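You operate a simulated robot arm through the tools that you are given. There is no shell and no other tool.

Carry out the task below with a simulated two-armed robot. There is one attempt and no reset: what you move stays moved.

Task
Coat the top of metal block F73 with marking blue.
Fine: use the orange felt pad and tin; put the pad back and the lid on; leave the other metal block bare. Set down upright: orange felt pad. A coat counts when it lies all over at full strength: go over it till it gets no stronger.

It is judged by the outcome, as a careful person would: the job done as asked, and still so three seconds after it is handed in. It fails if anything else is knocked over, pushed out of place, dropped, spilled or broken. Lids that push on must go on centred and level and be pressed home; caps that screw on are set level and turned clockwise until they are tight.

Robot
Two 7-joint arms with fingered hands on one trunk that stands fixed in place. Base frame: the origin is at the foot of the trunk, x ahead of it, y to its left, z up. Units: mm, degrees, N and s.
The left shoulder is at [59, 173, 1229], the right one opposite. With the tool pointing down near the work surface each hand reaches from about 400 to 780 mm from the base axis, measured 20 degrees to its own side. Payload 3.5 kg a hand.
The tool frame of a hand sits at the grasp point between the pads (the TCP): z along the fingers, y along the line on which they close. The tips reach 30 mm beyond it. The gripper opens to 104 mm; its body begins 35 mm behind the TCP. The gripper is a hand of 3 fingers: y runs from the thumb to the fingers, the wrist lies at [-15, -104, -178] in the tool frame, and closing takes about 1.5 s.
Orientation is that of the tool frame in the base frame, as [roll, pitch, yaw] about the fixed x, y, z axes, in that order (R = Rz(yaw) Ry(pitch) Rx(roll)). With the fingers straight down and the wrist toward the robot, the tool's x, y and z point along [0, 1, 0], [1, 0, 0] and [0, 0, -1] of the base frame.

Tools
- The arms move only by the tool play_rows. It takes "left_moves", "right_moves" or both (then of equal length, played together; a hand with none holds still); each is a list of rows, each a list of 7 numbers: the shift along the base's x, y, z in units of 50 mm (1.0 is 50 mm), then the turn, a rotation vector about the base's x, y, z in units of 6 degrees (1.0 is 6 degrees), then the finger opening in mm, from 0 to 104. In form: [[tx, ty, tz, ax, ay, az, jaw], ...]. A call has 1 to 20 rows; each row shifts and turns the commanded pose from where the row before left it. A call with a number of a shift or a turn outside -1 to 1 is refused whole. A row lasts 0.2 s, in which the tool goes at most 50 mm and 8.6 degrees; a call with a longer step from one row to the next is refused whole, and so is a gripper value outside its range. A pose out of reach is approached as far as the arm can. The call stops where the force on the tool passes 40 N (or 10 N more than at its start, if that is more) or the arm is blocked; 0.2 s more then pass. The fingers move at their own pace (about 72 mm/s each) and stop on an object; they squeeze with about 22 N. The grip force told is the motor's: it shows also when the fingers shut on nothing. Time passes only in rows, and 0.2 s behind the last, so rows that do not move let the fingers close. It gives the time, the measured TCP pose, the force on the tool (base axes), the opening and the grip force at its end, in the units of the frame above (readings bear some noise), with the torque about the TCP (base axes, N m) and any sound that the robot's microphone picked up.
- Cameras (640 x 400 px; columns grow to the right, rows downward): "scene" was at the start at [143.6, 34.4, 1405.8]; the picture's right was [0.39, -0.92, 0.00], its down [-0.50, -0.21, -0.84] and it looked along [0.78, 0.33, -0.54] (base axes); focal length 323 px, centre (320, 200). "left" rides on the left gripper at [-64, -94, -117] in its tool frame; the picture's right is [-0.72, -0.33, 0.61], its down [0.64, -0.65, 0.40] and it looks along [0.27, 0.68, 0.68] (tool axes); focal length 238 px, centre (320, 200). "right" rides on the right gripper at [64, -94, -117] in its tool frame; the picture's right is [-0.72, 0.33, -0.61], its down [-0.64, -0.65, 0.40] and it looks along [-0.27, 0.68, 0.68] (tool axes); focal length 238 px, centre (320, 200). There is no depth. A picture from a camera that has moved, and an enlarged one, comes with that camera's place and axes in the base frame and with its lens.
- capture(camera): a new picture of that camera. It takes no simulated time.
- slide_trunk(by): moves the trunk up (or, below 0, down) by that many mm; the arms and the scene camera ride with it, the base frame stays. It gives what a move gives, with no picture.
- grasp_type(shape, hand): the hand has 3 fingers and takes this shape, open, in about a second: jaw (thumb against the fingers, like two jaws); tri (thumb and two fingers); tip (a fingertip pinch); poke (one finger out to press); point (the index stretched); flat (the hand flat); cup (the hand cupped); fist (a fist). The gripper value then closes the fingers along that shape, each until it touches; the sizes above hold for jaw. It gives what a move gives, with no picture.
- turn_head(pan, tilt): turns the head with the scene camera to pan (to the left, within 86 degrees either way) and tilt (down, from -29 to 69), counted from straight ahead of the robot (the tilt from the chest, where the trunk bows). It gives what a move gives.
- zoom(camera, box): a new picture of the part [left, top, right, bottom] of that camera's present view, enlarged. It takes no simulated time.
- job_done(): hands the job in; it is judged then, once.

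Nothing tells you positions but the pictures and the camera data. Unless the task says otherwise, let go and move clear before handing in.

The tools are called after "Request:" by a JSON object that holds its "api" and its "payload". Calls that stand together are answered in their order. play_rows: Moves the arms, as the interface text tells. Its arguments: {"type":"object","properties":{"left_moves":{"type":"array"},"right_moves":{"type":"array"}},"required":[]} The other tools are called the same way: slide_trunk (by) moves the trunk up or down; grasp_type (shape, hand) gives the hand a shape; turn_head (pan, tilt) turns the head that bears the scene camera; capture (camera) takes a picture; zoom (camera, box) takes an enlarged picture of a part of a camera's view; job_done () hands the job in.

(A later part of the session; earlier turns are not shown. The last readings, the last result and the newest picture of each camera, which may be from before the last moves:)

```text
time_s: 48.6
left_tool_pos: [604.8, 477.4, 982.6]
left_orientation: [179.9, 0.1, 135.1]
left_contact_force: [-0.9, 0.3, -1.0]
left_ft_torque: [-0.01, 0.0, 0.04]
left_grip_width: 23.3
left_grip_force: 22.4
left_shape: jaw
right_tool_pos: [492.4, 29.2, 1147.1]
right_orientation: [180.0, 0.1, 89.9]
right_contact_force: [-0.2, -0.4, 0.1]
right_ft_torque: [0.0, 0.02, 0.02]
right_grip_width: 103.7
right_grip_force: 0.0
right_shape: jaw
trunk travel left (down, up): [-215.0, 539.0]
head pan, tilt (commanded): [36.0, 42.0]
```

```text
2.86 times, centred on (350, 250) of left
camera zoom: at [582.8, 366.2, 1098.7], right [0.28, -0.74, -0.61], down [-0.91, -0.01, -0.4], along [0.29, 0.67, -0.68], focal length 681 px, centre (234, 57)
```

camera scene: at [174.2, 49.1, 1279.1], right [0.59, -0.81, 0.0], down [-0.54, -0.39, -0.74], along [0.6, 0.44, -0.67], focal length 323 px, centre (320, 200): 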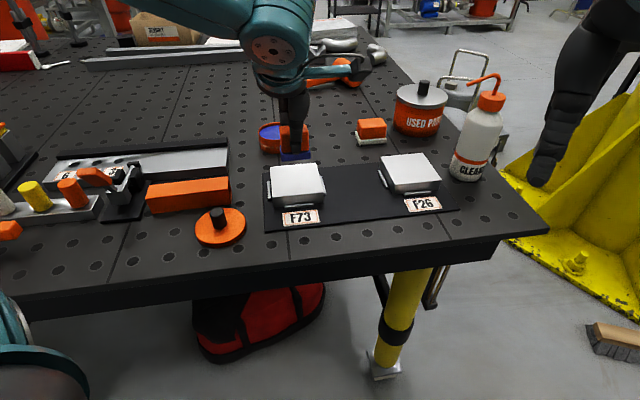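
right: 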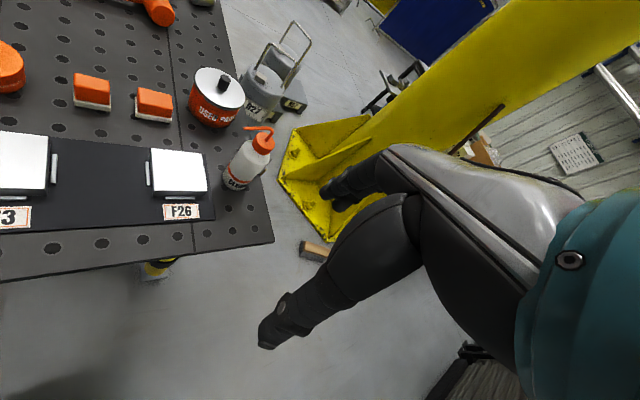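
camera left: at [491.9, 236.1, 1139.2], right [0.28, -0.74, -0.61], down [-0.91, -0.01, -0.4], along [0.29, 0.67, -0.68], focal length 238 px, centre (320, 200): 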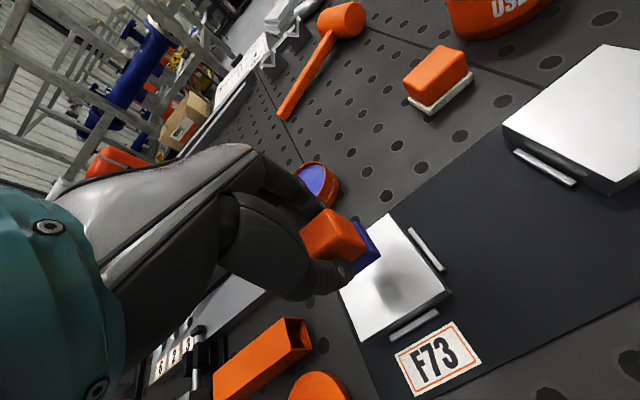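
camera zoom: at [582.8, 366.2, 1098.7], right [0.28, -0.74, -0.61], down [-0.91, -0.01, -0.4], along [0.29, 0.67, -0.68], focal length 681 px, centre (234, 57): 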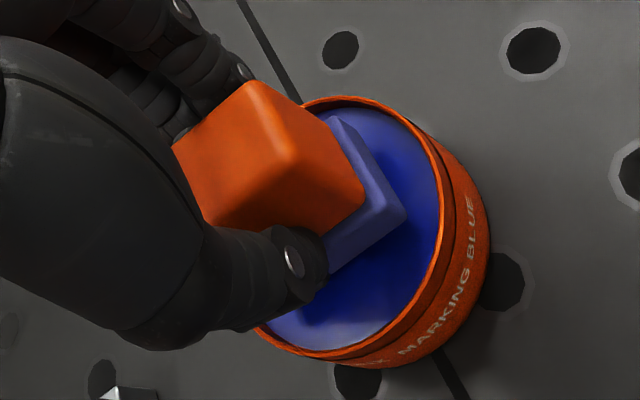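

The coat is visible: strongest at the left, paler to the right, with thin edges. The pad is aligned over the tin, so I'll recharge it.

Request:
{"api": "play_rows", "payload": {"left_moves": [[0, 0, -0.1, 0, 0, 0, 5], [0, 0, -0.06, 0, 0, 0, 5], [0, 0, -0.06, 0, 0, 0, 5], [0, 0, 0, 0, 0, 0, 5], [0, 0, 0, 0, 0, 0, 5], [0, 0, 0, 0, 0, 0, 5]]}}

Request:
{"api": "zoom", "payload": {"camera": "scene", "box": [240, 80, 340, 220]}}

```text
time_s: 50.0
left_tool_pos: [603.4, 478.3, 974.5]
left_orientation: [179.9, 0.1, 134.9]
left_contact_force: [-0.4, -1.4, 7.4]
left_ft_torque: [0.0, 0.0, -0.02]
left_grip_width: 23.5
left_grip_force: 22.1
left_shape: jaw
right_tool_pos: [492.2, 29.4, 1147.1]
right_orientation: [180.0, 0.0, 90.0]
right_contact_force: [-0.4, -0.1, 0.3]
right_ft_torque: [0.02, -0.01, 0.03]
right_grip_width: 103.8
right_grip_force: 0.0
right_shape: jaw
trunk travel left (down, up): [-215.0, 539.0]
head pan, tilt (commanded): [36.0, 42.0]
```

```text
2.86 times, centred on (290, 150) of scene
camera zoom: at [173.4, 48.5, 1279.3], right [0.59, -0.81, 0.0], down [-0.54, -0.39, -0.74], along [0.6, 0.44, -0.67], focal length 924 px, centre (406, 343)
```

zoom: 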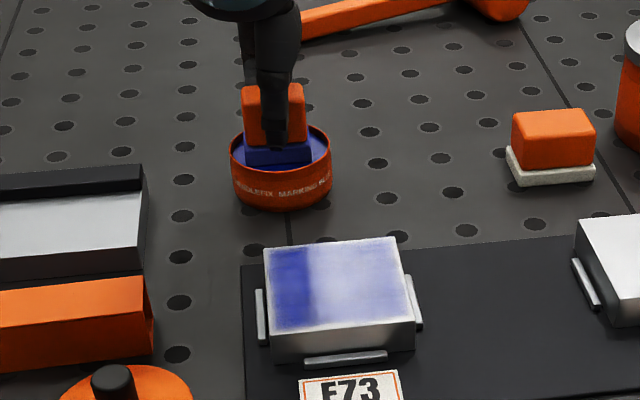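

Recharged. I'll start at F73's back-right corner and go round the perimeter with a slight overhang so the edges fill, then do the centre.

Request:
{"api": "play_rows", "payload": {"left_moves": [[0, 0, 0.1, 0, 0, 0, 5], [0, 0, 0.5, 0, 0, 0, 5], [0, 0, 0.3, 0, 0, 0, 5], [-0.265, -0.659, 0, 0, 0, 0, 5], [-0.265, -0.659, 0, 0, 0, 0, 5], [-0.265, -0.659, 0, 0, 0, 0, 5], [-0.265, -0.659, 0, 0, 0, 0, 5], [0, 0, 0, 0, 0, 0, 5], [0, 0, -0.4, 0, 0, 0, 5], [0, 0, -0.3, 0, 0, 0, 5], [0, 0, -0.12, 0, 0, 0, 5], [0, 0, -0.06, 0, 0, 0, 5], [0, 0, 0, 0, 0, 0, 5]]}}

Request:
{"api": "zoom", "payload": {"camera": "scene", "box": [255, 120, 345, 220]}}

Request:
{"api": "zoom", "payload": {"camera": "left", "box": [260, 180, 460, 360]}}

```text
time_s: 52.8
left_tool_pos: [550.2, 345.2, 974.8]
left_orientation: [180.0, -0.1, 135.0]
left_contact_force: [-0.3, 1.2, 1.8]
left_ft_torque: [0.07, 0.03, -0.04]
left_grip_width: 23.6
left_grip_force: 21.4
left_shape: jaw
right_tool_pos: [493.6, 29.2, 1147.3]
right_orientation: [-179.9, -0.1, 90.1]
right_contact_force: [-0.4, 0.6, 0.0]
right_ft_torque: [0.04, -0.01, 0.0]
right_grip_width: 103.5
right_grip_force: 0.1
right_shape: jaw
trunk travel left (down, up): [-215.0, 539.0]
head pan, tilt (commanded): [36.0, 42.0]
```

```text
4.00 times, centred on (300, 170) of scene
camera zoom: at [173.7, 48.9, 1279.2], right [0.59, -0.81, 0.0], down [-0.54, -0.39, -0.74], along [0.6, 0.44, -0.67], focal length 1294 px, centre (400, 320)
```

zoom: 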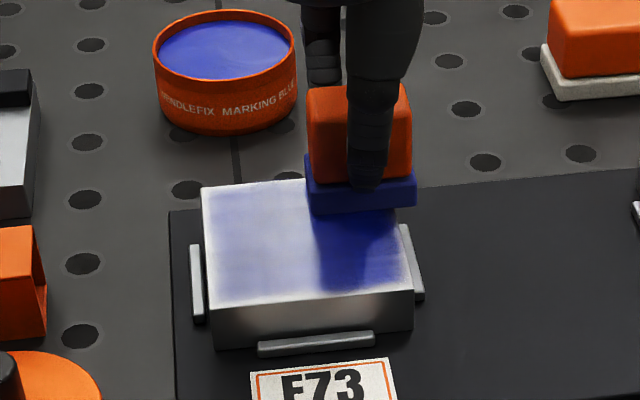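

```text
2.22 times, centred on (360, 270) of left
camera zoom: at [529.3, 234.9, 1090.5], right [0.28, -0.74, -0.61], down [-0.91, -0.01, -0.4], along [0.29, 0.67, -0.68], focal length 530 px, centre (231, 44)
```

zoom: 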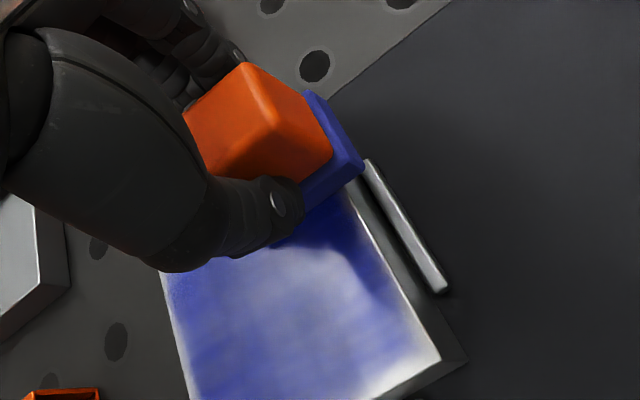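

The contact here is light (about 2 N), so I'll press 0.8 mm lower and run the perimeter loop.

Request:
{"api": "play_rows", "payload": {"left_moves": [[0, 0, -0.016, 0, 0, 0, 5], [-0.198, 0.198, 0, 0, 0, 0, 5], [-0.198, 0.198, 0, 0, 0, 0, 5], [-0.198, 0.198, 0, 0, 0, 0, 5], [-0.198, 0.198, 0, 0, 0, 0, 5], [-0.181, -0.181, 0.0032, 0, 0, 0, 5], [-0.181, -0.181, 0.0032, 0, 0, 0, 5], [-0.181, -0.181, 0.0032, 0, 0, 0, 5], [-0.181, -0.181, 0.0032, 0, 0, 0, 5], [-0.181, -0.181, 0.0032, 0, 0, 0, 5]]}}

Request:
{"api": "zoom", "payload": {"camera": "scene", "box": [255, 120, 345, 220]}}

Request:
{"api": "zoom", "payload": {"camera": "left", "box": [260, 120, 480, 320]}}

```text
time_s: 55.0
left_tool_pos: [464.7, 338.5, 973.6]
left_orientation: [-179.9, -0.1, 135.1]
left_contact_force: [1.4, 2.2, 8.1]
left_ft_torque: [0.08, -0.07, -0.03]
left_grip_width: 23.4
left_grip_force: 21.7
left_shape: jaw
right_tool_pos: [492.6, 28.9, 1146.1]
right_orientation: [180.0, 0.0, 90.0]
right_contact_force: [-0.1, 0.3, 0.4]
right_ft_torque: [-0.01, -0.01, -0.01]
right_grip_width: 103.4
right_grip_force: 0.0
right_shape: jaw
trunk travel left (down, up): [-215.0, 539.0]
head pan, tilt (commanded): [36.0, 42.0]
```

```text
4.00 times, centred on (300, 170) of scene
camera zoom: at [173.7, 48.8, 1279.1], right [0.59, -0.81, 0.0], down [-0.54, -0.39, -0.74], along [0.6, 0.44, -0.67], focal length 1294 px, centre (400, 320)
```

zoom: 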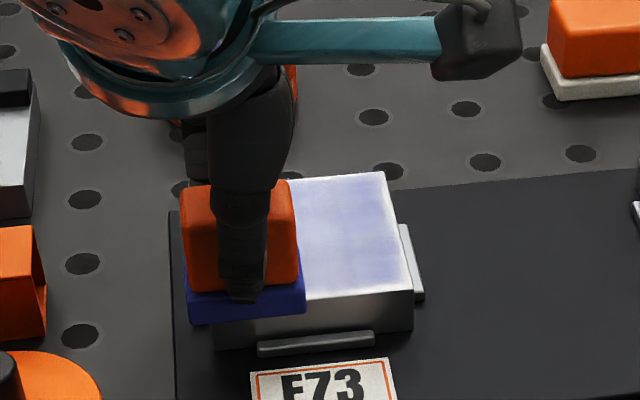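

```text
2.00 times, centred on (370, 220) of left
camera zoom: at [443.6, 229.1, 1089.9], right [0.28, -0.74, -0.61], down [-0.92, -0.01, -0.4], along [0.29, 0.67, -0.68], focal length 477 px, centre (220, 160)
```

zoom: 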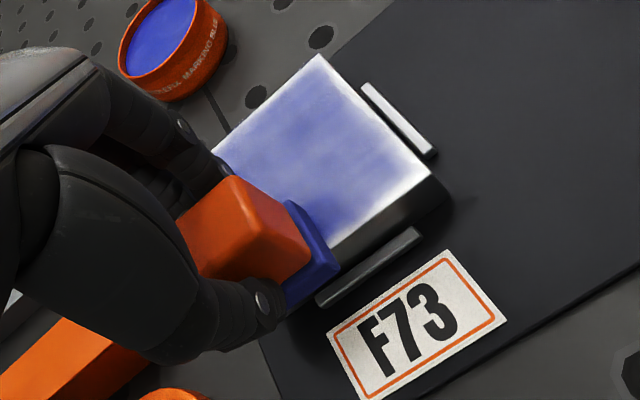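

The pad overhangs the front-left corner by about 10 mm, as intended. Next come the front and right edges.

Request:
{"api": "play_rows", "payload": {"left_moves": [[0.215, -0.175, 0, 0, 0, 0, 5], [0.198, -0.198, 0, 0, 0, 0, 5], [0.198, -0.198, 0, 0, 0, 0, 5], [0.198, -0.198, 0, 0, 0, 0, 5], [0.181, 0.181, -0.0032, 0, 0, 0, 5], [0.181, 0.181, -0.0032, 0, 0, 0, 5], [0.181, 0.181, -0.0032, 0, 0, 0, 5], [0.181, 0.181, -0.0032, 0, 0, 0, 5], [0.181, 0.181, -0.0032, 0, 0, 0, 5], [0, 0, 0, 0, 0, 0, 5]]}}

Request:
{"api": "zoom", "payload": {"camera": "scene", "box": [255, 120, 345, 220]}}

Request:
{"api": "zoom", "payload": {"camera": "left", "box": [260, 180, 460, 380]}}

```text
time_s: 57.2
left_tool_pos: [552.6, 346.5, 973.2]
left_orientation: [179.9, 0.0, 135.0]
left_contact_force: [-1.5, -1.9, 10.8]
left_ft_torque: [-0.04, 0.02, -0.01]
left_grip_width: 23.8
left_grip_force: 21.9
left_shape: jaw
right_tool_pos: [492.7, 28.6, 1146.9]
right_orientation: [180.0, 0.0, 90.0]
right_contact_force: [0.3, 0.4, 0.3]
right_ft_torque: [-0.01, -0.02, -0.01]
right_grip_width: 103.6
right_grip_force: 0.0
right_shape: jaw
trunk travel left (down, up): [-215.0, 539.0]
head pan, tilt (commanded): [36.0, 42.0]
```

```text
4.00 times, centred on (300, 170) of scene
camera zoom: at [173.0, 48.2, 1279.4], right [0.59, -0.81, 0.0], down [-0.54, -0.39, -0.74], along [0.6, 0.44, -0.67], focal length 1294 px, centre (400, 320)
```

zoom: 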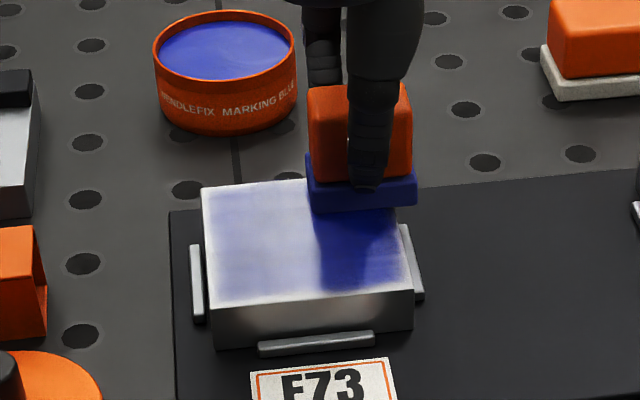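

```text
2.00 times, centred on (360, 280) of left
camera zoom: at [530.4, 235.4, 1089.5], right [0.28, -0.74, -0.61], down [-0.91, -0.01, -0.41], along [0.29, 0.67, -0.68], focal length 477 px, centre (240, 40)
```

zoom: 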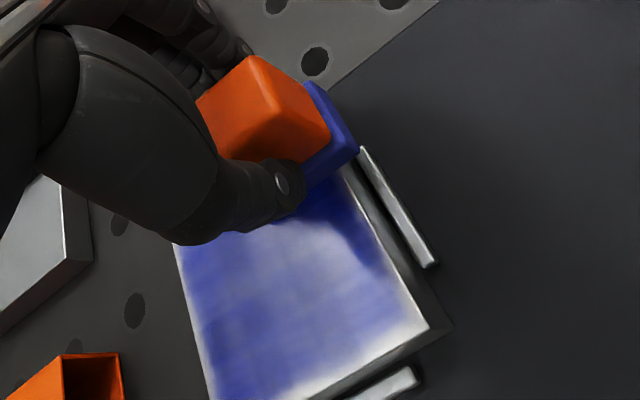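

I'll lift off and compare the coat with the earlier picture.

Request:
{"api": "play_rows", "payload": {"left_moves": [[0, 0, 0.2, 0, 0, 0, 5], [0, 0, 0.5, 0, 0, 0, 5], [0, 0, 0.22, 0, 0, 0, 5], [0.26, 0.655, 0, 0, 0, 0, 5], [0.26, 0.655, 0, 0, 0, 0, 5], [0.26, 0.655, 0, 0, 0, 0, 5], [0.25, 0.655, 0, 0, 0, 0, 5], [0, 0, 0, 0, 0, 0, 5]]}}

Request:
{"api": "zoom", "payload": {"camera": "scene", "box": [260, 150, 340, 210]}}

Request:
{"api": "zoom", "payload": {"camera": "right", "box": [0, 0, 640, 400]}}

```text
time_s: 59.0
left_tool_pos: [603.5, 477.5, 1018.5]
left_orientation: [179.9, -0.1, 135.0]
left_contact_force: [-0.5, 0.1, -0.7]
left_ft_torque: [0.01, 0.0, -0.04]
left_grip_width: 23.6
left_grip_force: 21.9
left_shape: jaw
right_tool_pos: [492.8, 30.2, 1145.9]
right_orientation: [180.0, 0.1, 90.0]
right_contact_force: [0.0, -0.3, -0.6]
right_ft_torque: [-0.03, 0.0, 0.01]
right_grip_width: 103.5
right_grip_force: 0.1
right_shape: jaw
trunk travel left (down, up): [-215.0, 539.0]
head pan, tilt (commanded): [36.0, 42.0]
```

```text
6.67 times, centred on (300, 180) of scene
camera zoom: at [174.0, 48.9, 1279.1], right [0.59, -0.81, 0.0], down [-0.54, -0.39, -0.74], along [0.6, 0.44, -0.67], focal length 2156 px, centre (453, 333)
```

zoom: 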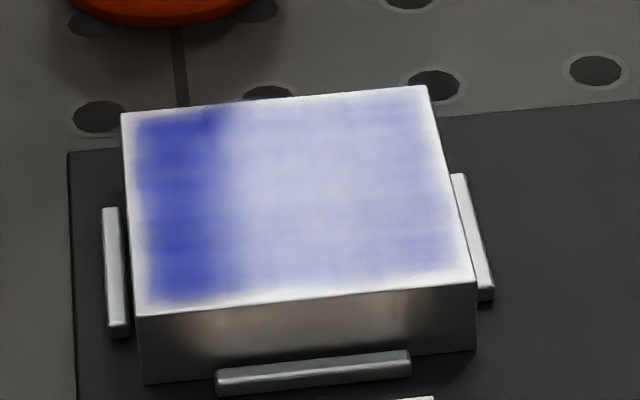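

```text
1.00 times, centred on (320, 200) of right (not enlarged: the box is as wide or as high as the picture)
camera zoom: at [398.2, 94.0, 1262.5], right [0.33, -0.72, 0.61], down [-0.65, -0.64, -0.4], along [0.68, -0.27, -0.68], focal length 238 px, centre (320, 200)
```

zoom: 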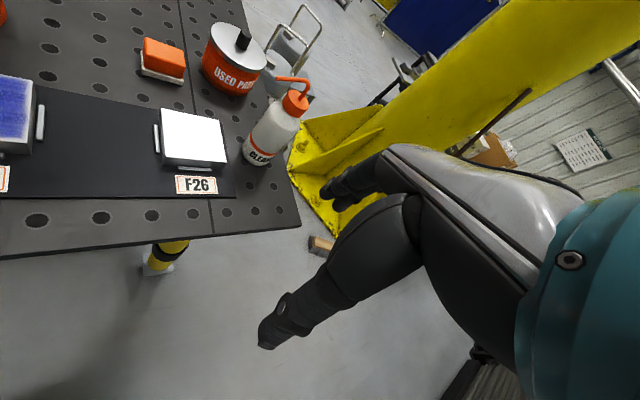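

The coat is on everywhere but pale over the middle and right, and soft at the edges. I'll recharge and work the right and middle lanes with a fresh pad.

Request:
{"api": "play_rows", "payload": {"left_moves": [[0, 0, -0.4, 0, 0, 0, 5], [0, 0, -0.3, 0, 0, 0, 5], [0, 0, -0.1, 0, 0, 0, 5], [0, 0, -0.07, 0, 0, 0, 5], [0, 0, -0.054, 0, 0, 0, 5], [0, 0, 0, 0, 0, 0, 5], [0, 0, 0, 0, 0, 0, 5], [0, 0, 0.1, 0, 0, 0, 5], [0, 0, 0.5, 0, 0, 0, 5], [0, 0, 0.3, 0, 0, 0, 5], [-0.26, -0.655, 0, 0, 0, 0, 5], [-0.26, -0.655, 0, 0, 0, 0, 5], [-0.26, -0.655, 0, 0, 0, 0, 5], [-0.26, -0.655, 0, 0, 0, 0, 5], [0, 0, 0, 0, 0, 0, 5], [0, 0, -0.4, 0, 0, 0, 5], [0, 0, -0.3, 0, 0, 0, 5], [0, 0, -0.14, 0, 0, 0, 5], [0, 0, -0.056, 0, 0, 0, 5], [0, 0, 0, 0, 0, 0, 5]]}}

Request:
{"api": "zoom", "payload": {"camera": "scene", "box": [255, 120, 345, 220]}}

```text
time_s: 63.2
left_tool_pos: [549.5, 345.9, 974.7]
left_orientation: [179.9, 0.1, 135.0]
left_contact_force: [1.2, 1.5, 6.2]
left_ft_torque: [0.04, -0.03, 0.01]
left_grip_width: 23.8
left_grip_force: 22.2
left_shape: jaw
right_tool_pos: [492.9, 28.7, 1146.8]
right_orientation: [180.0, 0.0, 90.0]
right_contact_force: [0.0, 0.2, -0.5]
right_ft_torque: [-0.03, 0.05, 0.03]
right_grip_width: 103.4
right_grip_force: 0.1
right_shape: jaw
trunk travel left (down, up): [-215.0, 539.0]
head pan, tilt (commanded): [36.0, 42.0]
```

```text
4.00 times, centred on (300, 170) of scene
camera zoom: at [173.6, 48.7, 1279.3], right [0.59, -0.81, 0.0], down [-0.54, -0.39, -0.74], along [0.6, 0.44, -0.67], focal length 1294 px, centre (400, 320)
```

zoom: 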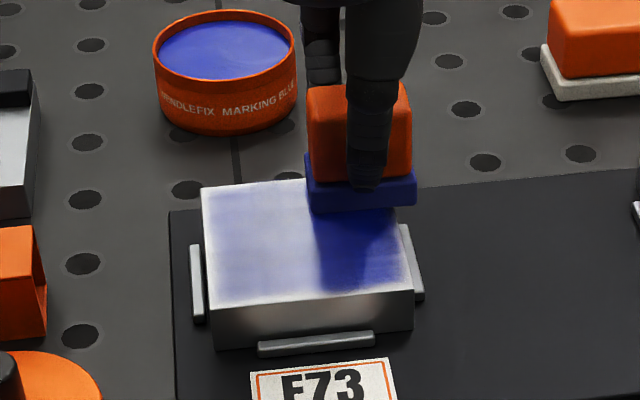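

The dark patch follows the hand, so it is partly reflection in the glossy film. I'll keep laying down coat with the fresh pad and compare under matching views.

Request:
{"api": "play_rows", "payload": {"left_moves": [[-0.187, -0.187, 0.0032, 0, 0, 0, 5], [-0.187, -0.187, 0.0032, 0, 0, 0, 5], [-0.187, -0.187, 0.0032, 0, 0, 0, 5], [-0.187, -0.187, 0.0032, 0, 0, 0, 5], [-0.187, -0.187, 0.0032, 0, 0, 0, 5], [0, 0, 0, 0, 0, 0, 5], [0.187, 0.187, -0.0032, 0, 0, 0, 5], [0.187, 0.187, -0.0032, 0, 0, 0, 5], [0.187, 0.187, -0.0032, 0, 0, 0, 5], [0.187, 0.187, -0.0032, 0, 0, 0, 5], [0.187, 0.187, -0.0032, 0, 0, 0, 5], [0, 0, 0, 0, 0, 0, 5], [-0.17, 0.17, 0, 0, 0, 0, 5], [-0.17, 0.17, 0, 0, 0, 0, 5], [-0.187, -0.187, 0.0032, 0, 0, 0, 5], [-0.187, -0.187, 0.0032, 0, 0, 0, 5], [-0.187, -0.187, 0.0032, 0, 0, 0, 5], [-0.187, -0.187, 0.0032, 0, 0, 0, 5], [-0.187, -0.187, 0.0032, 0, 0, 0, 5], [0, 0, 0, 0, 0, 0, 5]]}}

Request:
{"api": "zoom", "payload": {"camera": "scene", "box": [255, 120, 345, 220]}}

Request:
{"api": "zoom", "payload": {"camera": "left", "box": [260, 120, 480, 320]}}

```text
time_s: 67.4
left_tool_pos: [486.3, 317.0, 973.8]
left_orientation: [-179.9, 0.1, 135.0]
left_contact_force: [0.4, -0.5, 3.1]
left_ft_torque: [0.04, 0.02, 0.01]
left_grip_width: 23.6
left_grip_force: 21.7
left_shape: jaw
right_tool_pos: [492.5, 29.4, 1146.3]
right_orientation: [180.0, -0.1, 90.0]
right_contact_force: [0.1, -0.6, -0.3]
right_ft_torque: [0.02, 0.01, -0.01]
right_grip_width: 103.6
right_grip_force: 0.1
right_shape: jaw
trunk travel left (down, up): [-215.0, 539.0]
head pan, tilt (commanded): [36.0, 42.0]
```

```text
4.00 times, centred on (300, 170) of scene
camera zoom: at [173.9, 48.9, 1279.1], right [0.59, -0.81, 0.0], down [-0.54, -0.39, -0.74], along [0.6, 0.44, -0.67], focal length 1294 px, centre (400, 320)
```

zoom: 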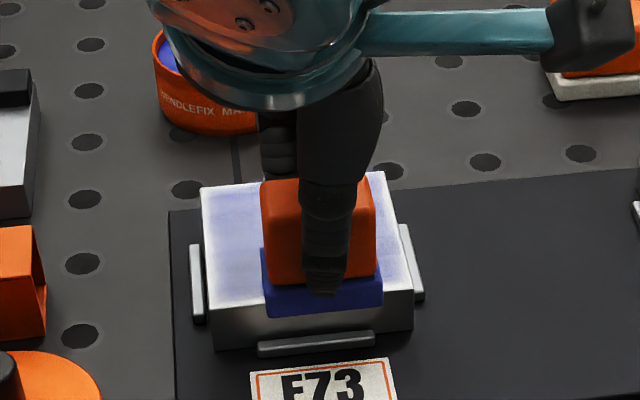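

```text
2.00 times, centred on (370, 220) of left
camera zoom: at [465.2, 206.8, 1090.1], right [0.28, -0.74, -0.61], down [-0.92, -0.01, -0.4], along [0.29, 0.67, -0.68], focal length 477 px, centre (220, 160)
```

zoom: 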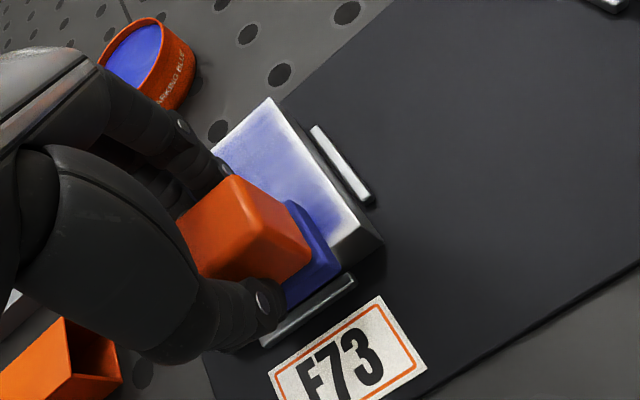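

The pressure has eased to about 3 N, so I'll press 1 mm lower and cover the middle and left lanes.

Request:
{"api": "play_rows", "payload": {"left_moves": [[0, 0, -0.02, 0, 0, 0, 5], [0.187, 0.187, -0.0032, 0, 0, 0, 5], [0.187, 0.187, -0.0032, 0, 0, 0, 5], [0.187, 0.187, -0.0032, 0, 0, 0, 5], [0.187, 0.187, -0.0032, 0, 0, 0, 5], [0.187, 0.187, -0.0032, 0, 0, 0, 5], [0, 0, 0, 0, 0, 0, 5], [-0.19, 0.19, 0, 0, 0, 0, 5], [-0.19, 0.19, 0, 0, 0, 0, 5], [-0.187, -0.187, 0.0032, 0, 0, 0, 5], [-0.187, -0.187, 0.0032, 0, 0, 0, 5], [-0.187, -0.187, 0.0032, 0, 0, 0, 5], [-0.187, -0.187, 0.0032, 0, 0, 0, 5], [-0.187, -0.187, 0.0032, 0, 0, 0, 5], [0, 0, 0, 0, 0, 0, 5], [0.187, 0.187, -0.0032, 0, 0, 0, 5], [0.187, 0.187, -0.0032, 0, 0, 0, 5], [0.187, 0.187, -0.0032, 0, 0, 0, 5], [0.187, 0.187, -0.0032, 0, 0, 0, 5], [0.187, 0.187, -0.0032, 0, 0, 0, 5]]}}

Request:
{"api": "zoom", "payload": {"camera": "scene", "box": [255, 120, 345, 220]}}

Request:
{"api": "zoom", "payload": {"camera": "left", "box": [260, 180, 480, 380]}}

```text
time_s: 71.6
left_tool_pos: [513.6, 382.4, 971.6]
left_orientation: [180.0, 0.1, 135.0]
left_contact_force: [-3.2, -2.5, 13.3]
left_ft_torque: [-0.07, 0.07, 0.01]
left_grip_width: 24.0
left_grip_force: 22.5
left_shape: jaw
right_tool_pos: [492.2, 28.9, 1147.2]
right_orientation: [180.0, -0.1, 90.1]
right_contact_force: [0.4, 0.0, -0.1]
right_ft_torque: [0.02, -0.01, -0.02]
right_grip_width: 103.3
right_grip_force: 0.1
right_shape: jaw
trunk travel left (down, up): [-215.0, 539.0]
head pan, tilt (commanded): [36.0, 42.0]
```

```text
4.00 times, centred on (300, 170) of scene
camera zoom: at [172.8, 48.0, 1279.4], right [0.59, -0.81, 0.0], down [-0.54, -0.39, -0.74], along [0.6, 0.44, -0.67], focal length 1294 px, centre (400, 320)
```

zoom: 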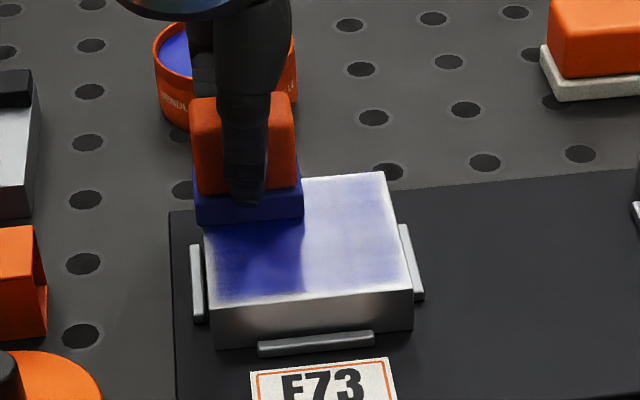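

```text
2.00 times, centred on (370, 280) of left
camera zoom: at [493.2, 271.5, 1088.6], right [0.28, -0.74, -0.61], down [-0.91, -0.01, -0.41], along [0.29, 0.67, -0.68], focal length 477 px, centre (220, 40)
```

zoom: 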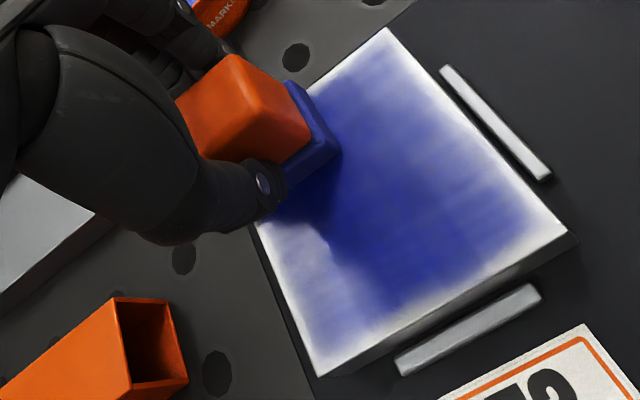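

From above, the coat is filling in well in the middle while a pale margin remains along the edges. I'll recharge again and then concentrate on the edges.

Request:
{"api": "play_rows", "payload": {"left_moves": [[0, 0, 0.2, 0, 0, 0, 5], [0, 0, 0.5, 0, 0, 0, 5], [0, 0, 0.22, 0, 0, 0, 5], [0.452, 0.478, 0, 0, 0, 0, 5], [0.452, 0.478, 0, 0, 0, 0, 5], [0.452, 0.478, 0, 0, 0, 0, 5], [0.452, 0.478, 0, 0, 0, 0, 5], [0, 0, 0, 0, 0, 0, 5], [0, 0, 0, 0, 0, 0, 5]]}}

Request:
{"api": "zoom", "payload": {"camera": "scene", "box": [240, 100, 340, 210]}}

Request:
{"api": "zoom", "payload": {"camera": "left", "box": [270, 180, 430, 320]}}

```text
time_s: 73.6
left_tool_pos: [604.6, 477.3, 1018.5]
left_orientation: [-180.0, 0.1, 135.0]
left_contact_force: [-0.2, 0.3, -0.3]
left_ft_torque: [0.01, -0.01, -0.01]
left_grip_width: 23.6
left_grip_force: 21.7
left_shape: jaw
right_tool_pos: [493.7, 29.8, 1147.1]
right_orientation: [179.9, 0.0, 90.0]
right_contact_force: [0.7, -0.5, 0.3]
right_ft_torque: [0.01, 0.02, 0.02]
right_grip_width: 103.7
right_grip_force: 0.0
right_shape: jaw
trunk travel left (down, up): [-215.0, 539.0]
head pan, tilt (commanded): [36.0, 42.0]
```

```text
3.64 times, centred on (290, 155) of scene
camera zoom: at [174.2, 49.1, 1279.1], right [0.59, -0.81, 0.0], down [-0.54, -0.39, -0.74], along [0.6, 0.44, -0.67], focal length 1176 px, centre (429, 364)
```

zoom: 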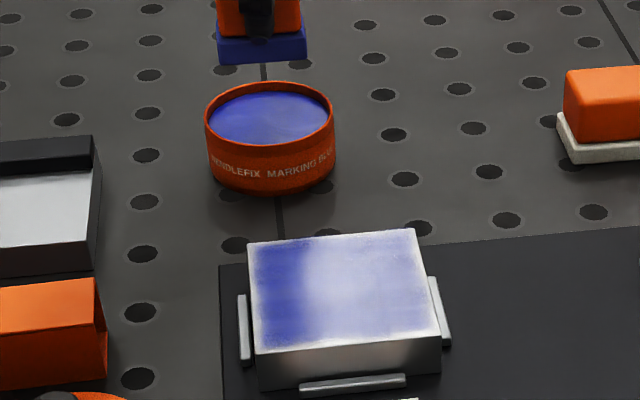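

```text
2.86 times, centred on (350, 250) of left
camera zoom: at [584.3, 367.3, 1134.8], right [0.28, -0.74, -0.61], down [-0.91, -0.01, -0.4], along [0.29, 0.67, -0.68], focal length 681 px, centre (234, 57)
```

zoom: 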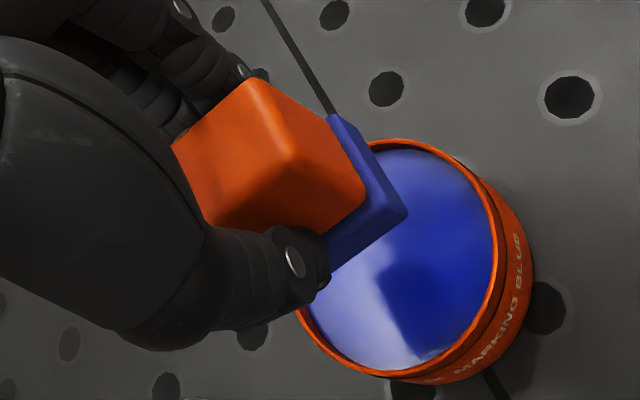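

I'll recharge and at the same time turn the right hand so its camera can watch F73 from another angle.

Request:
{"api": "play_rows", "payload": {"left_moves": [[0, 0, -0.4, 0, 0, 0, 5], [0, 0, -0.3, 0, 0, 0, 5], [0, 0, -0.1, 0, 0, 0, 5], [0, 0, -0.07, 0, 0, 0, 5], [0, 0, -0.034, 0, 0, 0, 5], [0, 0, 0, 0, 0, 0, 5], [0, 0, 0, 0, 0, 0, 5], [0, 0, 0.1, 0, 0, 0, 5], [0, 0, 0.5, 0, 0, 0, 5], [0, 0, 0.3, 0, 0, 0, 5]], "right_moves": [[0, 0, 0, 0, 0, 1, 104], [0, 0, 0, 0, 0, 1, 104], [0, 0, 0, 0, 0, 1, 104], [0, 0, 0, 0, 0, 1, 104], [0, 0, 0, 0, 0, 1, 104], [0, 0, 0, 0, 0, 1, 104], [0, 0, 0, 0, 0, 1, 104], [0, 0, 0, 0, 0, 1, 104], [0, 0, 0, 0, 0, 1, 104], [0, 0, 0, 0, 0, 1, 104]]}}

Request:
{"api": "capture", "payload": {"camera": "right"}}

Request:
{"api": "capture", "payload": {"camera": "scene"}}

```text
time_s: 75.8
left_tool_pos: [604.5, 478.3, 1019.2]
left_orientation: [180.0, 0.0, 135.1]
left_contact_force: [0.0, 0.4, -1.8]
left_ft_torque: [-0.03, -0.07, -0.03]
left_grip_width: 23.5
left_grip_force: 21.3
left_shape: jaw
right_tool_pos: [493.9, 28.5, 1146.7]
right_orientation: [-179.9, -0.1, 150.1]
right_contact_force: [0.5, 0.0, 0.1]
right_ft_torque: [-0.02, 0.0, 0.02]
right_grip_width: 103.7
right_grip_force: 0.1
right_shape: jaw
trunk travel left (down, up): [-215.0, 539.0]
head pan, tilt (commanded): [36.0, 42.0]
```

```text
taken
camera right: at [390.2, -20.1, 1262.3], right [0.79, -0.08, 0.61], down [0.23, -0.89, -0.4], along [0.57, 0.46, -0.68], focal length 238 px, centre (320, 200)
```

right: 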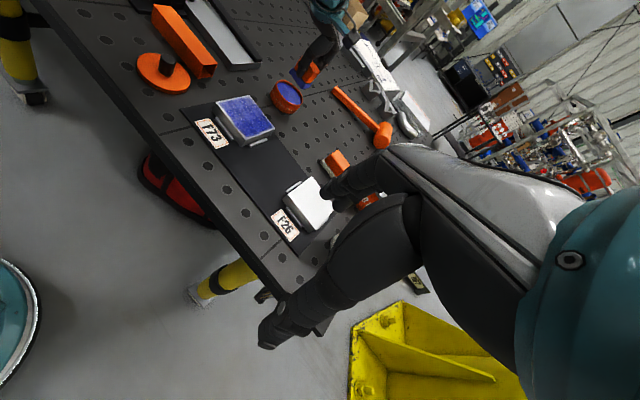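

```text
taken
camera scene: at [174.2, 49.0, 1279.1], right [0.59, -0.81, 0.0], down [-0.54, -0.39, -0.74], along [0.6, 0.44, -0.67], focal length 323 px, centre (320, 200)
```

scene: 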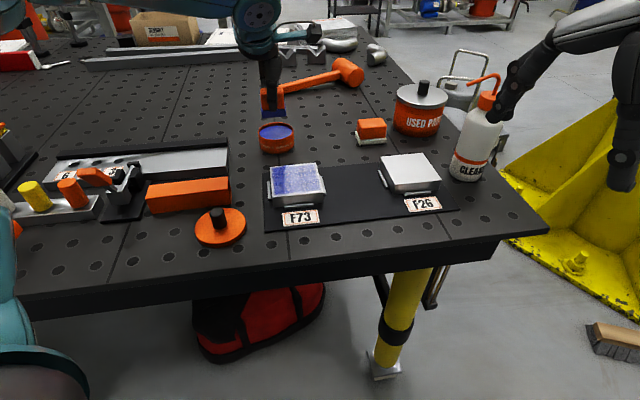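

Request:
{"api": "zoom", "payload": {"camera": "right", "box": [190, 70, 290, 170]}}

Request:
{"api": "zoom", "payload": {"camera": "scene", "box": [260, 150, 340, 210]}}

```text
4.00 times, centred on (240, 120) of right
camera zoom: at [390.2, -20.1, 1262.3], right [0.79, -0.08, 0.61], down [0.23, -0.89, -0.4], along [0.57, 0.46, -0.68], focal length 953 px, centre (640, 520)
```

zoom: 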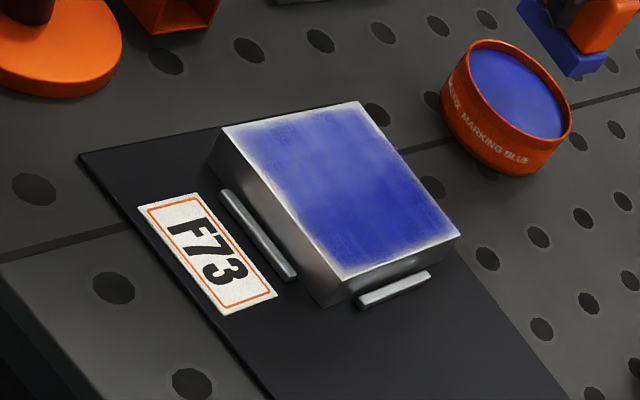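

```text
6.67 times, centred on (300, 180) of scene
camera zoom: at [174.2, 49.0, 1279.1], right [0.59, -0.81, 0.0], down [-0.54, -0.39, -0.74], along [0.6, 0.44, -0.67], focal length 2156 px, centre (453, 333)
```

zoom: 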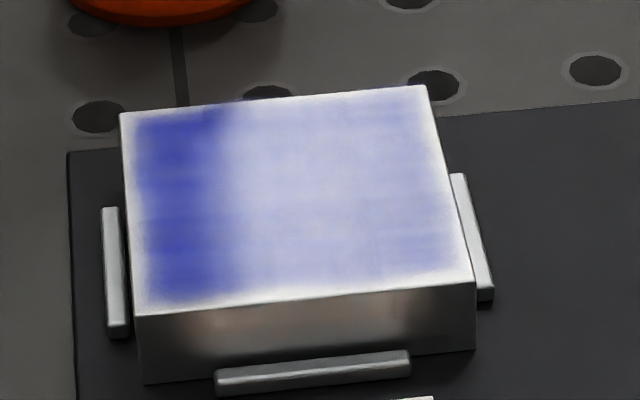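

The right camera shows it well: a fairly even blue with slight streaks and thin pale margins. I'll run the fresh pad along the right edge with larger overhang to test whether the margin fills.

Request:
{"api": "play_rows", "payload": {"left_moves": [[-0.2425, -0.6995, 0, 0, 0, 0, 5], [-0.2425, -0.6995, 0, 0, 0, 0, 5], [-0.2425, -0.6995, 0, 0, 0, 0, 5], [-0.2425, -0.6995, 0, 0, 0, 0, 5], [0, 0, 0, 0, 0, 0, 5], [0, 0, -0.4, 0, 0, 0, 5], [0, 0, -0.3, 0, 0, 0, 5], [0, 0, -0.14, 0, 0, 0, 5], [0, 0, -0.064, 0, 0, 0, 5], [-0.187, -0.187, 0.0032, 0, 0, 0, 5], [-0.187, -0.187, 0.0032, 0, 0, 0, 5], [-0.187, -0.187, 0.0032, 0, 0, 0, 5], [-0.187, -0.187, 0.0032, 0, 0, 0, 5], [-0.187, -0.187, 0.0032, 0, 0, 0, 5], [0, 0, 0, 0, 0, 0, 5], [0.187, 0.187, -0.0032, 0, 0, 0, 5], [0.187, 0.187, -0.0032, 0, 0, 0, 5], [0.187, 0.187, -0.0032, 0, 0, 0, 5], [0.187, 0.187, -0.0032, 0, 0, 0, 5], [0.187, 0.187, -0.0032, 0, 0, 0, 5]]}}

Request:
{"api": "zoom", "payload": {"camera": "right", "box": [190, 70, 290, 170]}}

Request:
{"api": "zoom", "payload": {"camera": "scene", "box": [255, 120, 345, 220]}}

```text
time_s: 80.0
left_tool_pos: [557.0, 338.4, 972.7]
left_orientation: [180.0, 0.0, 135.0]
left_contact_force: [-0.1, -0.9, 3.7]
left_ft_torque: [-0.03, -0.05, -0.01]
left_grip_width: 23.7
left_grip_force: 22.6
left_shape: jaw
right_tool_pos: [493.5, 29.1, 1146.9]
right_orientation: [-179.9, 0.0, 150.0]
right_contact_force: [0.1, -0.9, 0.4]
right_ft_torque: [0.01, -0.01, 0.0]
right_grip_width: 103.8
right_grip_force: 0.0
right_shape: jaw
trunk travel left (down, up): [-215.0, 539.0]
head pan, tilt (commanded): [36.0, 42.0]
```

```text
4.00 times, centred on (240, 120) of right
camera zoom: at [389.5, -20.2, 1262.5], right [0.79, -0.08, 0.61], down [0.23, -0.89, -0.4], along [0.57, 0.46, -0.68], focal length 953 px, centre (640, 520)
```

zoom: 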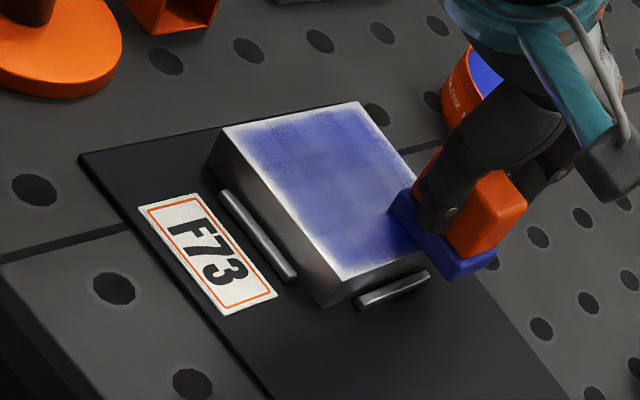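

```text
4.00 times, centred on (300, 170) of scene
camera zoom: at [173.6, 48.7, 1279.2], right [0.59, -0.81, 0.0], down [-0.54, -0.39, -0.74], along [0.6, 0.44, -0.67], focal length 1294 px, centre (400, 320)
```

zoom: 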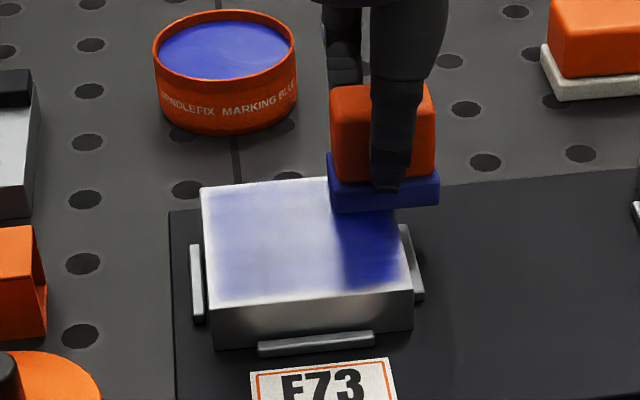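

The right margin has filled in noticeably. I'll do the same along the back, left and front edges.

Request:
{"api": "play_rows", "payload": {"left_moves": [[0.099, 0.099, -0.012, 0, 0, 0, 5], [-0.174, 0.174, 0, 0, 0, 0, 5], [-0.174, 0.174, 0, 0, 0, 0, 5], [-0.174, 0.174, 0, 0, 0, 0, 5], [-0.174, 0.174, 0, 0, 0, 0, 5], [-0.174, 0.174, 0, 0, 0, 0, 5], [-0.174, 0.174, 0, 0, 0, 0, 5], [0, 0, 0, 0, 0, 0, 5], [-0.174, -0.174, 0.0027, 0, 0, 0, 5], [-0.174, -0.174, 0.0027, 0, 0, 0, 5], [-0.174, -0.174, 0.0027, 0, 0, 0, 5], [-0.174, -0.174, 0.0027, 0, 0, 0, 5], [-0.174, -0.174, 0.0027, 0, 0, 0, 5], [-0.174, -0.174, 0.0027, 0, 0, 0, 5], [0, 0, 0, 0, 0, 0, 5]]}}

Request:
{"api": "zoom", "payload": {"camera": "right", "box": [190, 70, 290, 170]}}

Request:
{"api": "zoom", "payload": {"camera": "scene", "box": [255, 120, 345, 220]}}

```text
time_s: 83.2
left_tool_pos: [457.0, 343.7, 971.9]
left_orientation: [180.0, -0.1, 135.1]
left_contact_force: [1.1, 1.3, 7.2]
left_ft_torque: [0.05, -0.08, 0.01]
left_grip_width: 24.3
left_grip_force: 22.2
left_shape: jaw
right_tool_pos: [493.0, 29.0, 1146.7]
right_orientation: [-180.0, 0.0, 150.0]
right_contact_force: [-0.2, 0.3, 0.4]
right_ft_torque: [-0.01, -0.01, -0.01]
right_grip_width: 103.5
right_grip_force: 0.2
right_shape: jaw
trunk travel left (down, up): [-215.0, 539.0]
head pan, tilt (commanded): [36.0, 42.0]
```

```text
4.00 times, centred on (240, 120) of right
camera zoom: at [389.6, -20.1, 1262.4], right [0.79, -0.08, 0.61], down [0.23, -0.89, -0.4], along [0.57, 0.46, -0.68], focal length 953 px, centre (640, 520)
```

zoom: 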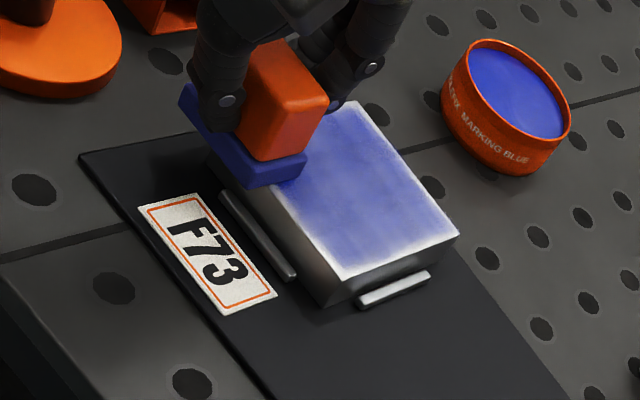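

```text
4.00 times, centred on (300, 170) of scene
camera zoom: at [173.7, 48.8, 1279.1], right [0.59, -0.81, 0.0], down [-0.54, -0.39, -0.74], along [0.6, 0.44, -0.67], focal length 1294 px, centre (400, 320)
```

zoom: 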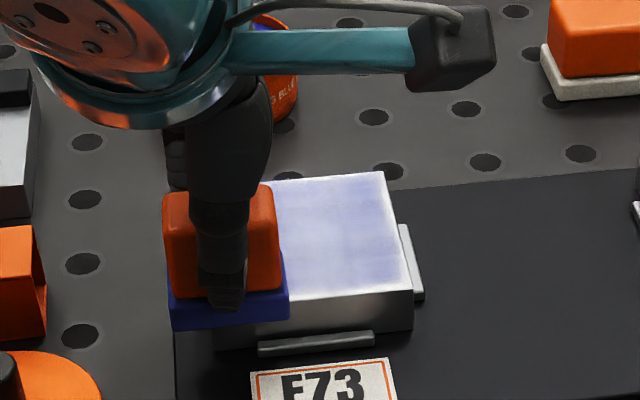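

Request:
{"api": "play_rows", "payload": {"left_moves": [[0.174, -0.174, 0, 0, 0, 0, 5], [0.174, -0.174, 0, 0, 0, 0, 5], [0.174, -0.174, 0, 0, 0, 0, 5], [0.174, -0.174, 0, 0, 0, 0, 5], [0.174, -0.174, 0, 0, 0, 0, 5], [0.174, -0.174, 0, 0, 0, 0, 5], [0, 0, 0, 0, 0, 0, 5], [-0.174, 0.174, 0, 0, 0, 0, 5], [-0.174, 0.174, 0, 0, 0, 0, 5], [-0.174, 0.174, 0, 0, 0, 0, 5], [0.187, 0.187, -0.0032, 0, 0, 0, 5], [0.187, 0.187, -0.0032, 0, 0, 0, 5], [0.187, 0.187, -0.0032, 0, 0, 0, 5], [0.187, 0.187, -0.0032, 0, 0, 0, 5], [0.187, 0.187, -0.0032, 0, 0, 0, 5], [0, 0, 0, 0, 0, 0, 5], [0, 0, 0.2, 0, 0, 0, 5], [0, 0, 0.5, 0, 0, 0, 5], [0, 0, 0.22, 0, 0, 0, 5], [0, 0, 0, 0, 0, 0, 5]]}}

Request:
{"api": "zoom", "payload": {"camera": "right", "box": [190, 70, 290, 170]}}

Request:
{"api": "zoom", "payload": {"camera": "scene", "box": [255, 120, 345, 220]}}

```text
time_s: 87.4
left_tool_pos: [529.5, 362.9, 1017.9]
left_orientation: [180.0, 0.0, 135.1]
left_contact_force: [0.3, 0.1, -0.5]
left_ft_torque: [-0.01, 0.0, -0.02]
left_grip_width: 23.9
left_grip_force: 21.6
left_shape: jaw
right_tool_pos: [492.7, 28.7, 1146.7]
right_orientation: [180.0, 0.1, 150.1]
right_contact_force: [-0.6, -0.3, -0.1]
right_ft_torque: [-0.01, 0.01, 0.03]
right_grip_width: 103.5
right_grip_force: 0.0
right_shape: jaw
trunk travel left (down, up): [-215.0, 539.0]
head pan, tilt (commanded): [36.0, 42.0]
```

```text
4.00 times, centred on (240, 120) of right
camera zoom: at [390.1, -19.8, 1262.3], right [0.79, -0.08, 0.61], down [0.23, -0.89, -0.4], along [0.57, 0.46, -0.68], focal length 953 px, centre (640, 520)
```

zoom: 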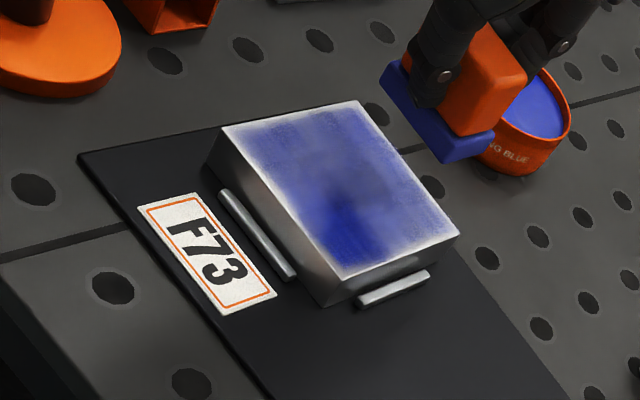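

```text
4.00 times, centred on (300, 170) of scene
camera zoom: at [174.2, 49.1, 1279.1], right [0.59, -0.81, 0.0], down [-0.54, -0.39, -0.74], along [0.6, 0.44, -0.67], focal length 1294 px, centre (400, 320)
```

zoom: 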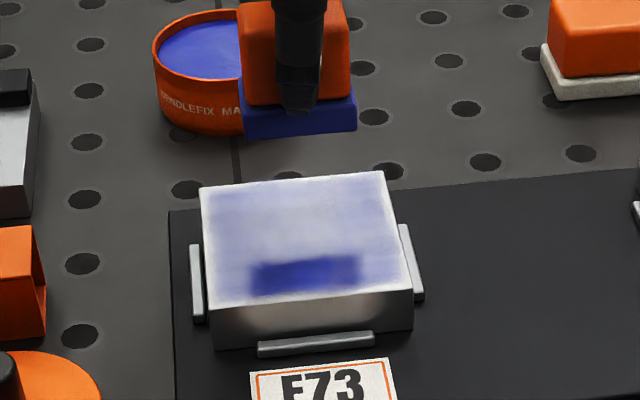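

A thin pale rim remains, and the coat needs another go. I'll recharge and do a full cross-wise pass, with strokes at right angles to the last, at about 10 N.

Request:
{"api": "play_rows", "payload": {"left_moves": [[0.374, 0.5755, 0, 0, 0, 0, 5], [0.374, 0.5755, 0, 0, 0, 0, 5], [0.374, 0.5755, 0, 0, 0, 0, 5], [0.374, 0.5755, 0, 0, 0, 0, 5], [0, 0, 0, 0, 0, 0, 5], [0, 0, -0.4, 0, 0, 0, 5], [0, 0, -0.3, 0, 0, 0, 5], [0, 0, -0.1, 0, 0, 0, 5], [0, 0, -0.07, 0, 0, 0, 5], [0, 0, -0.042, 0, 0, 0, 5], [0, 0, 0, 0, 0, 0, 5], [0, 0, 0, 0, 0, 0, 5], [0, 0, 0, 0, 0, 0, 5], [0, 0, 0.1, 0, 0, 0, 5], [0, 0, 0.5, 0, 0, 0, 5], [0, 0, 0.3, 0, 0, 0, 5], [0, 0, 0, 0, 0, 0, 5]]}}

Request:
{"api": "zoom", "payload": {"camera": "right", "box": [190, 70, 290, 170]}}

Request:
{"api": "zoom", "payload": {"camera": "left", "box": [270, 180, 430, 320]}}

```text
time_s: 91.0
left_tool_pos: [605.8, 477.8, 1016.4]
left_orientation: [180.0, 0.0, 135.0]
left_contact_force: [0.0, 0.1, -1.2]
left_ft_torque: [0.0, 0.01, -0.01]
left_grip_width: 23.9
left_grip_force: 22.3
left_shape: jaw
right_tool_pos: [493.4, 29.6, 1146.8]
right_orientation: [-180.0, 0.0, 150.1]
right_contact_force: [0.3, 0.4, -0.6]
right_ft_torque: [0.0, 0.0, 0.03]
right_grip_width: 103.7
right_grip_force: 0.1
right_shape: jaw
trunk travel left (down, up): [-215.0, 539.0]
head pan, tilt (commanded): [36.0, 42.0]
```

```text
4.00 times, centred on (240, 120) of right
camera zoom: at [390.0, -19.9, 1262.3], right [0.79, -0.08, 0.61], down [0.23, -0.89, -0.4], along [0.57, 0.46, -0.68], focal length 953 px, centre (640, 520)
```

zoom: 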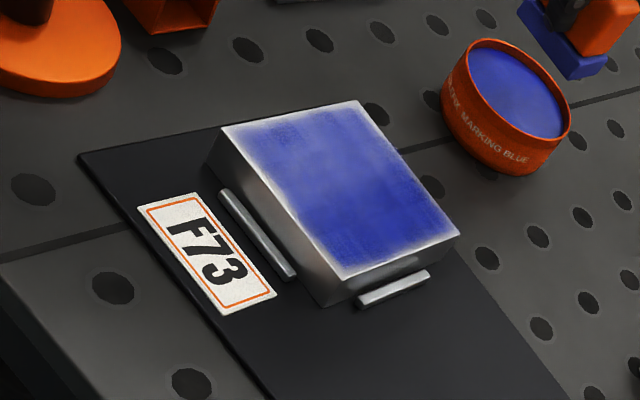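

```text
2.86 times, centred on (350, 250) of left
camera zoom: at [585.5, 367.9, 1132.4], right [0.28, -0.74, -0.61], down [-0.91, -0.01, -0.4], along [0.29, 0.67, -0.68], focal length 681 px, centre (234, 57)
```

zoom: 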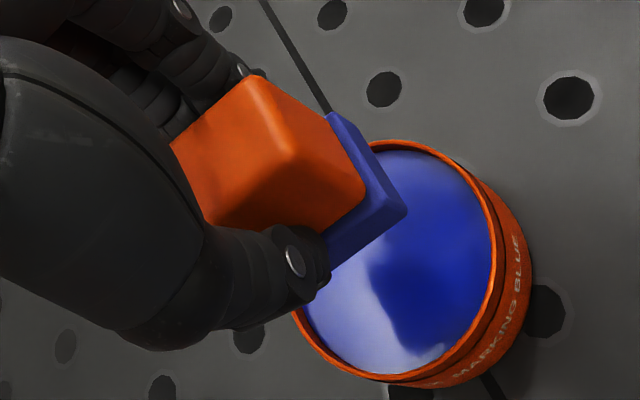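

Request:
{"api": "zoom", "payload": {"camera": "right", "box": [218, 90, 268, 145]}}

```text
7.27 times, centred on (243, 118) of right
camera zoom: at [390.0, -19.9, 1262.3], right [0.79, -0.08, 0.61], down [0.23, -0.89, -0.4], along [0.57, 0.46, -0.68], focal length 1734 px, centre (880, 800)
```

zoom: 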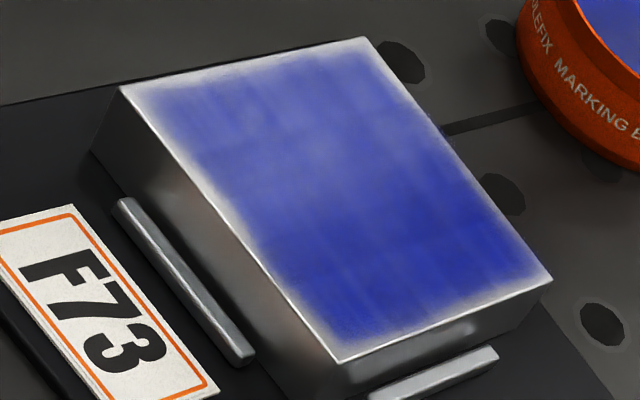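

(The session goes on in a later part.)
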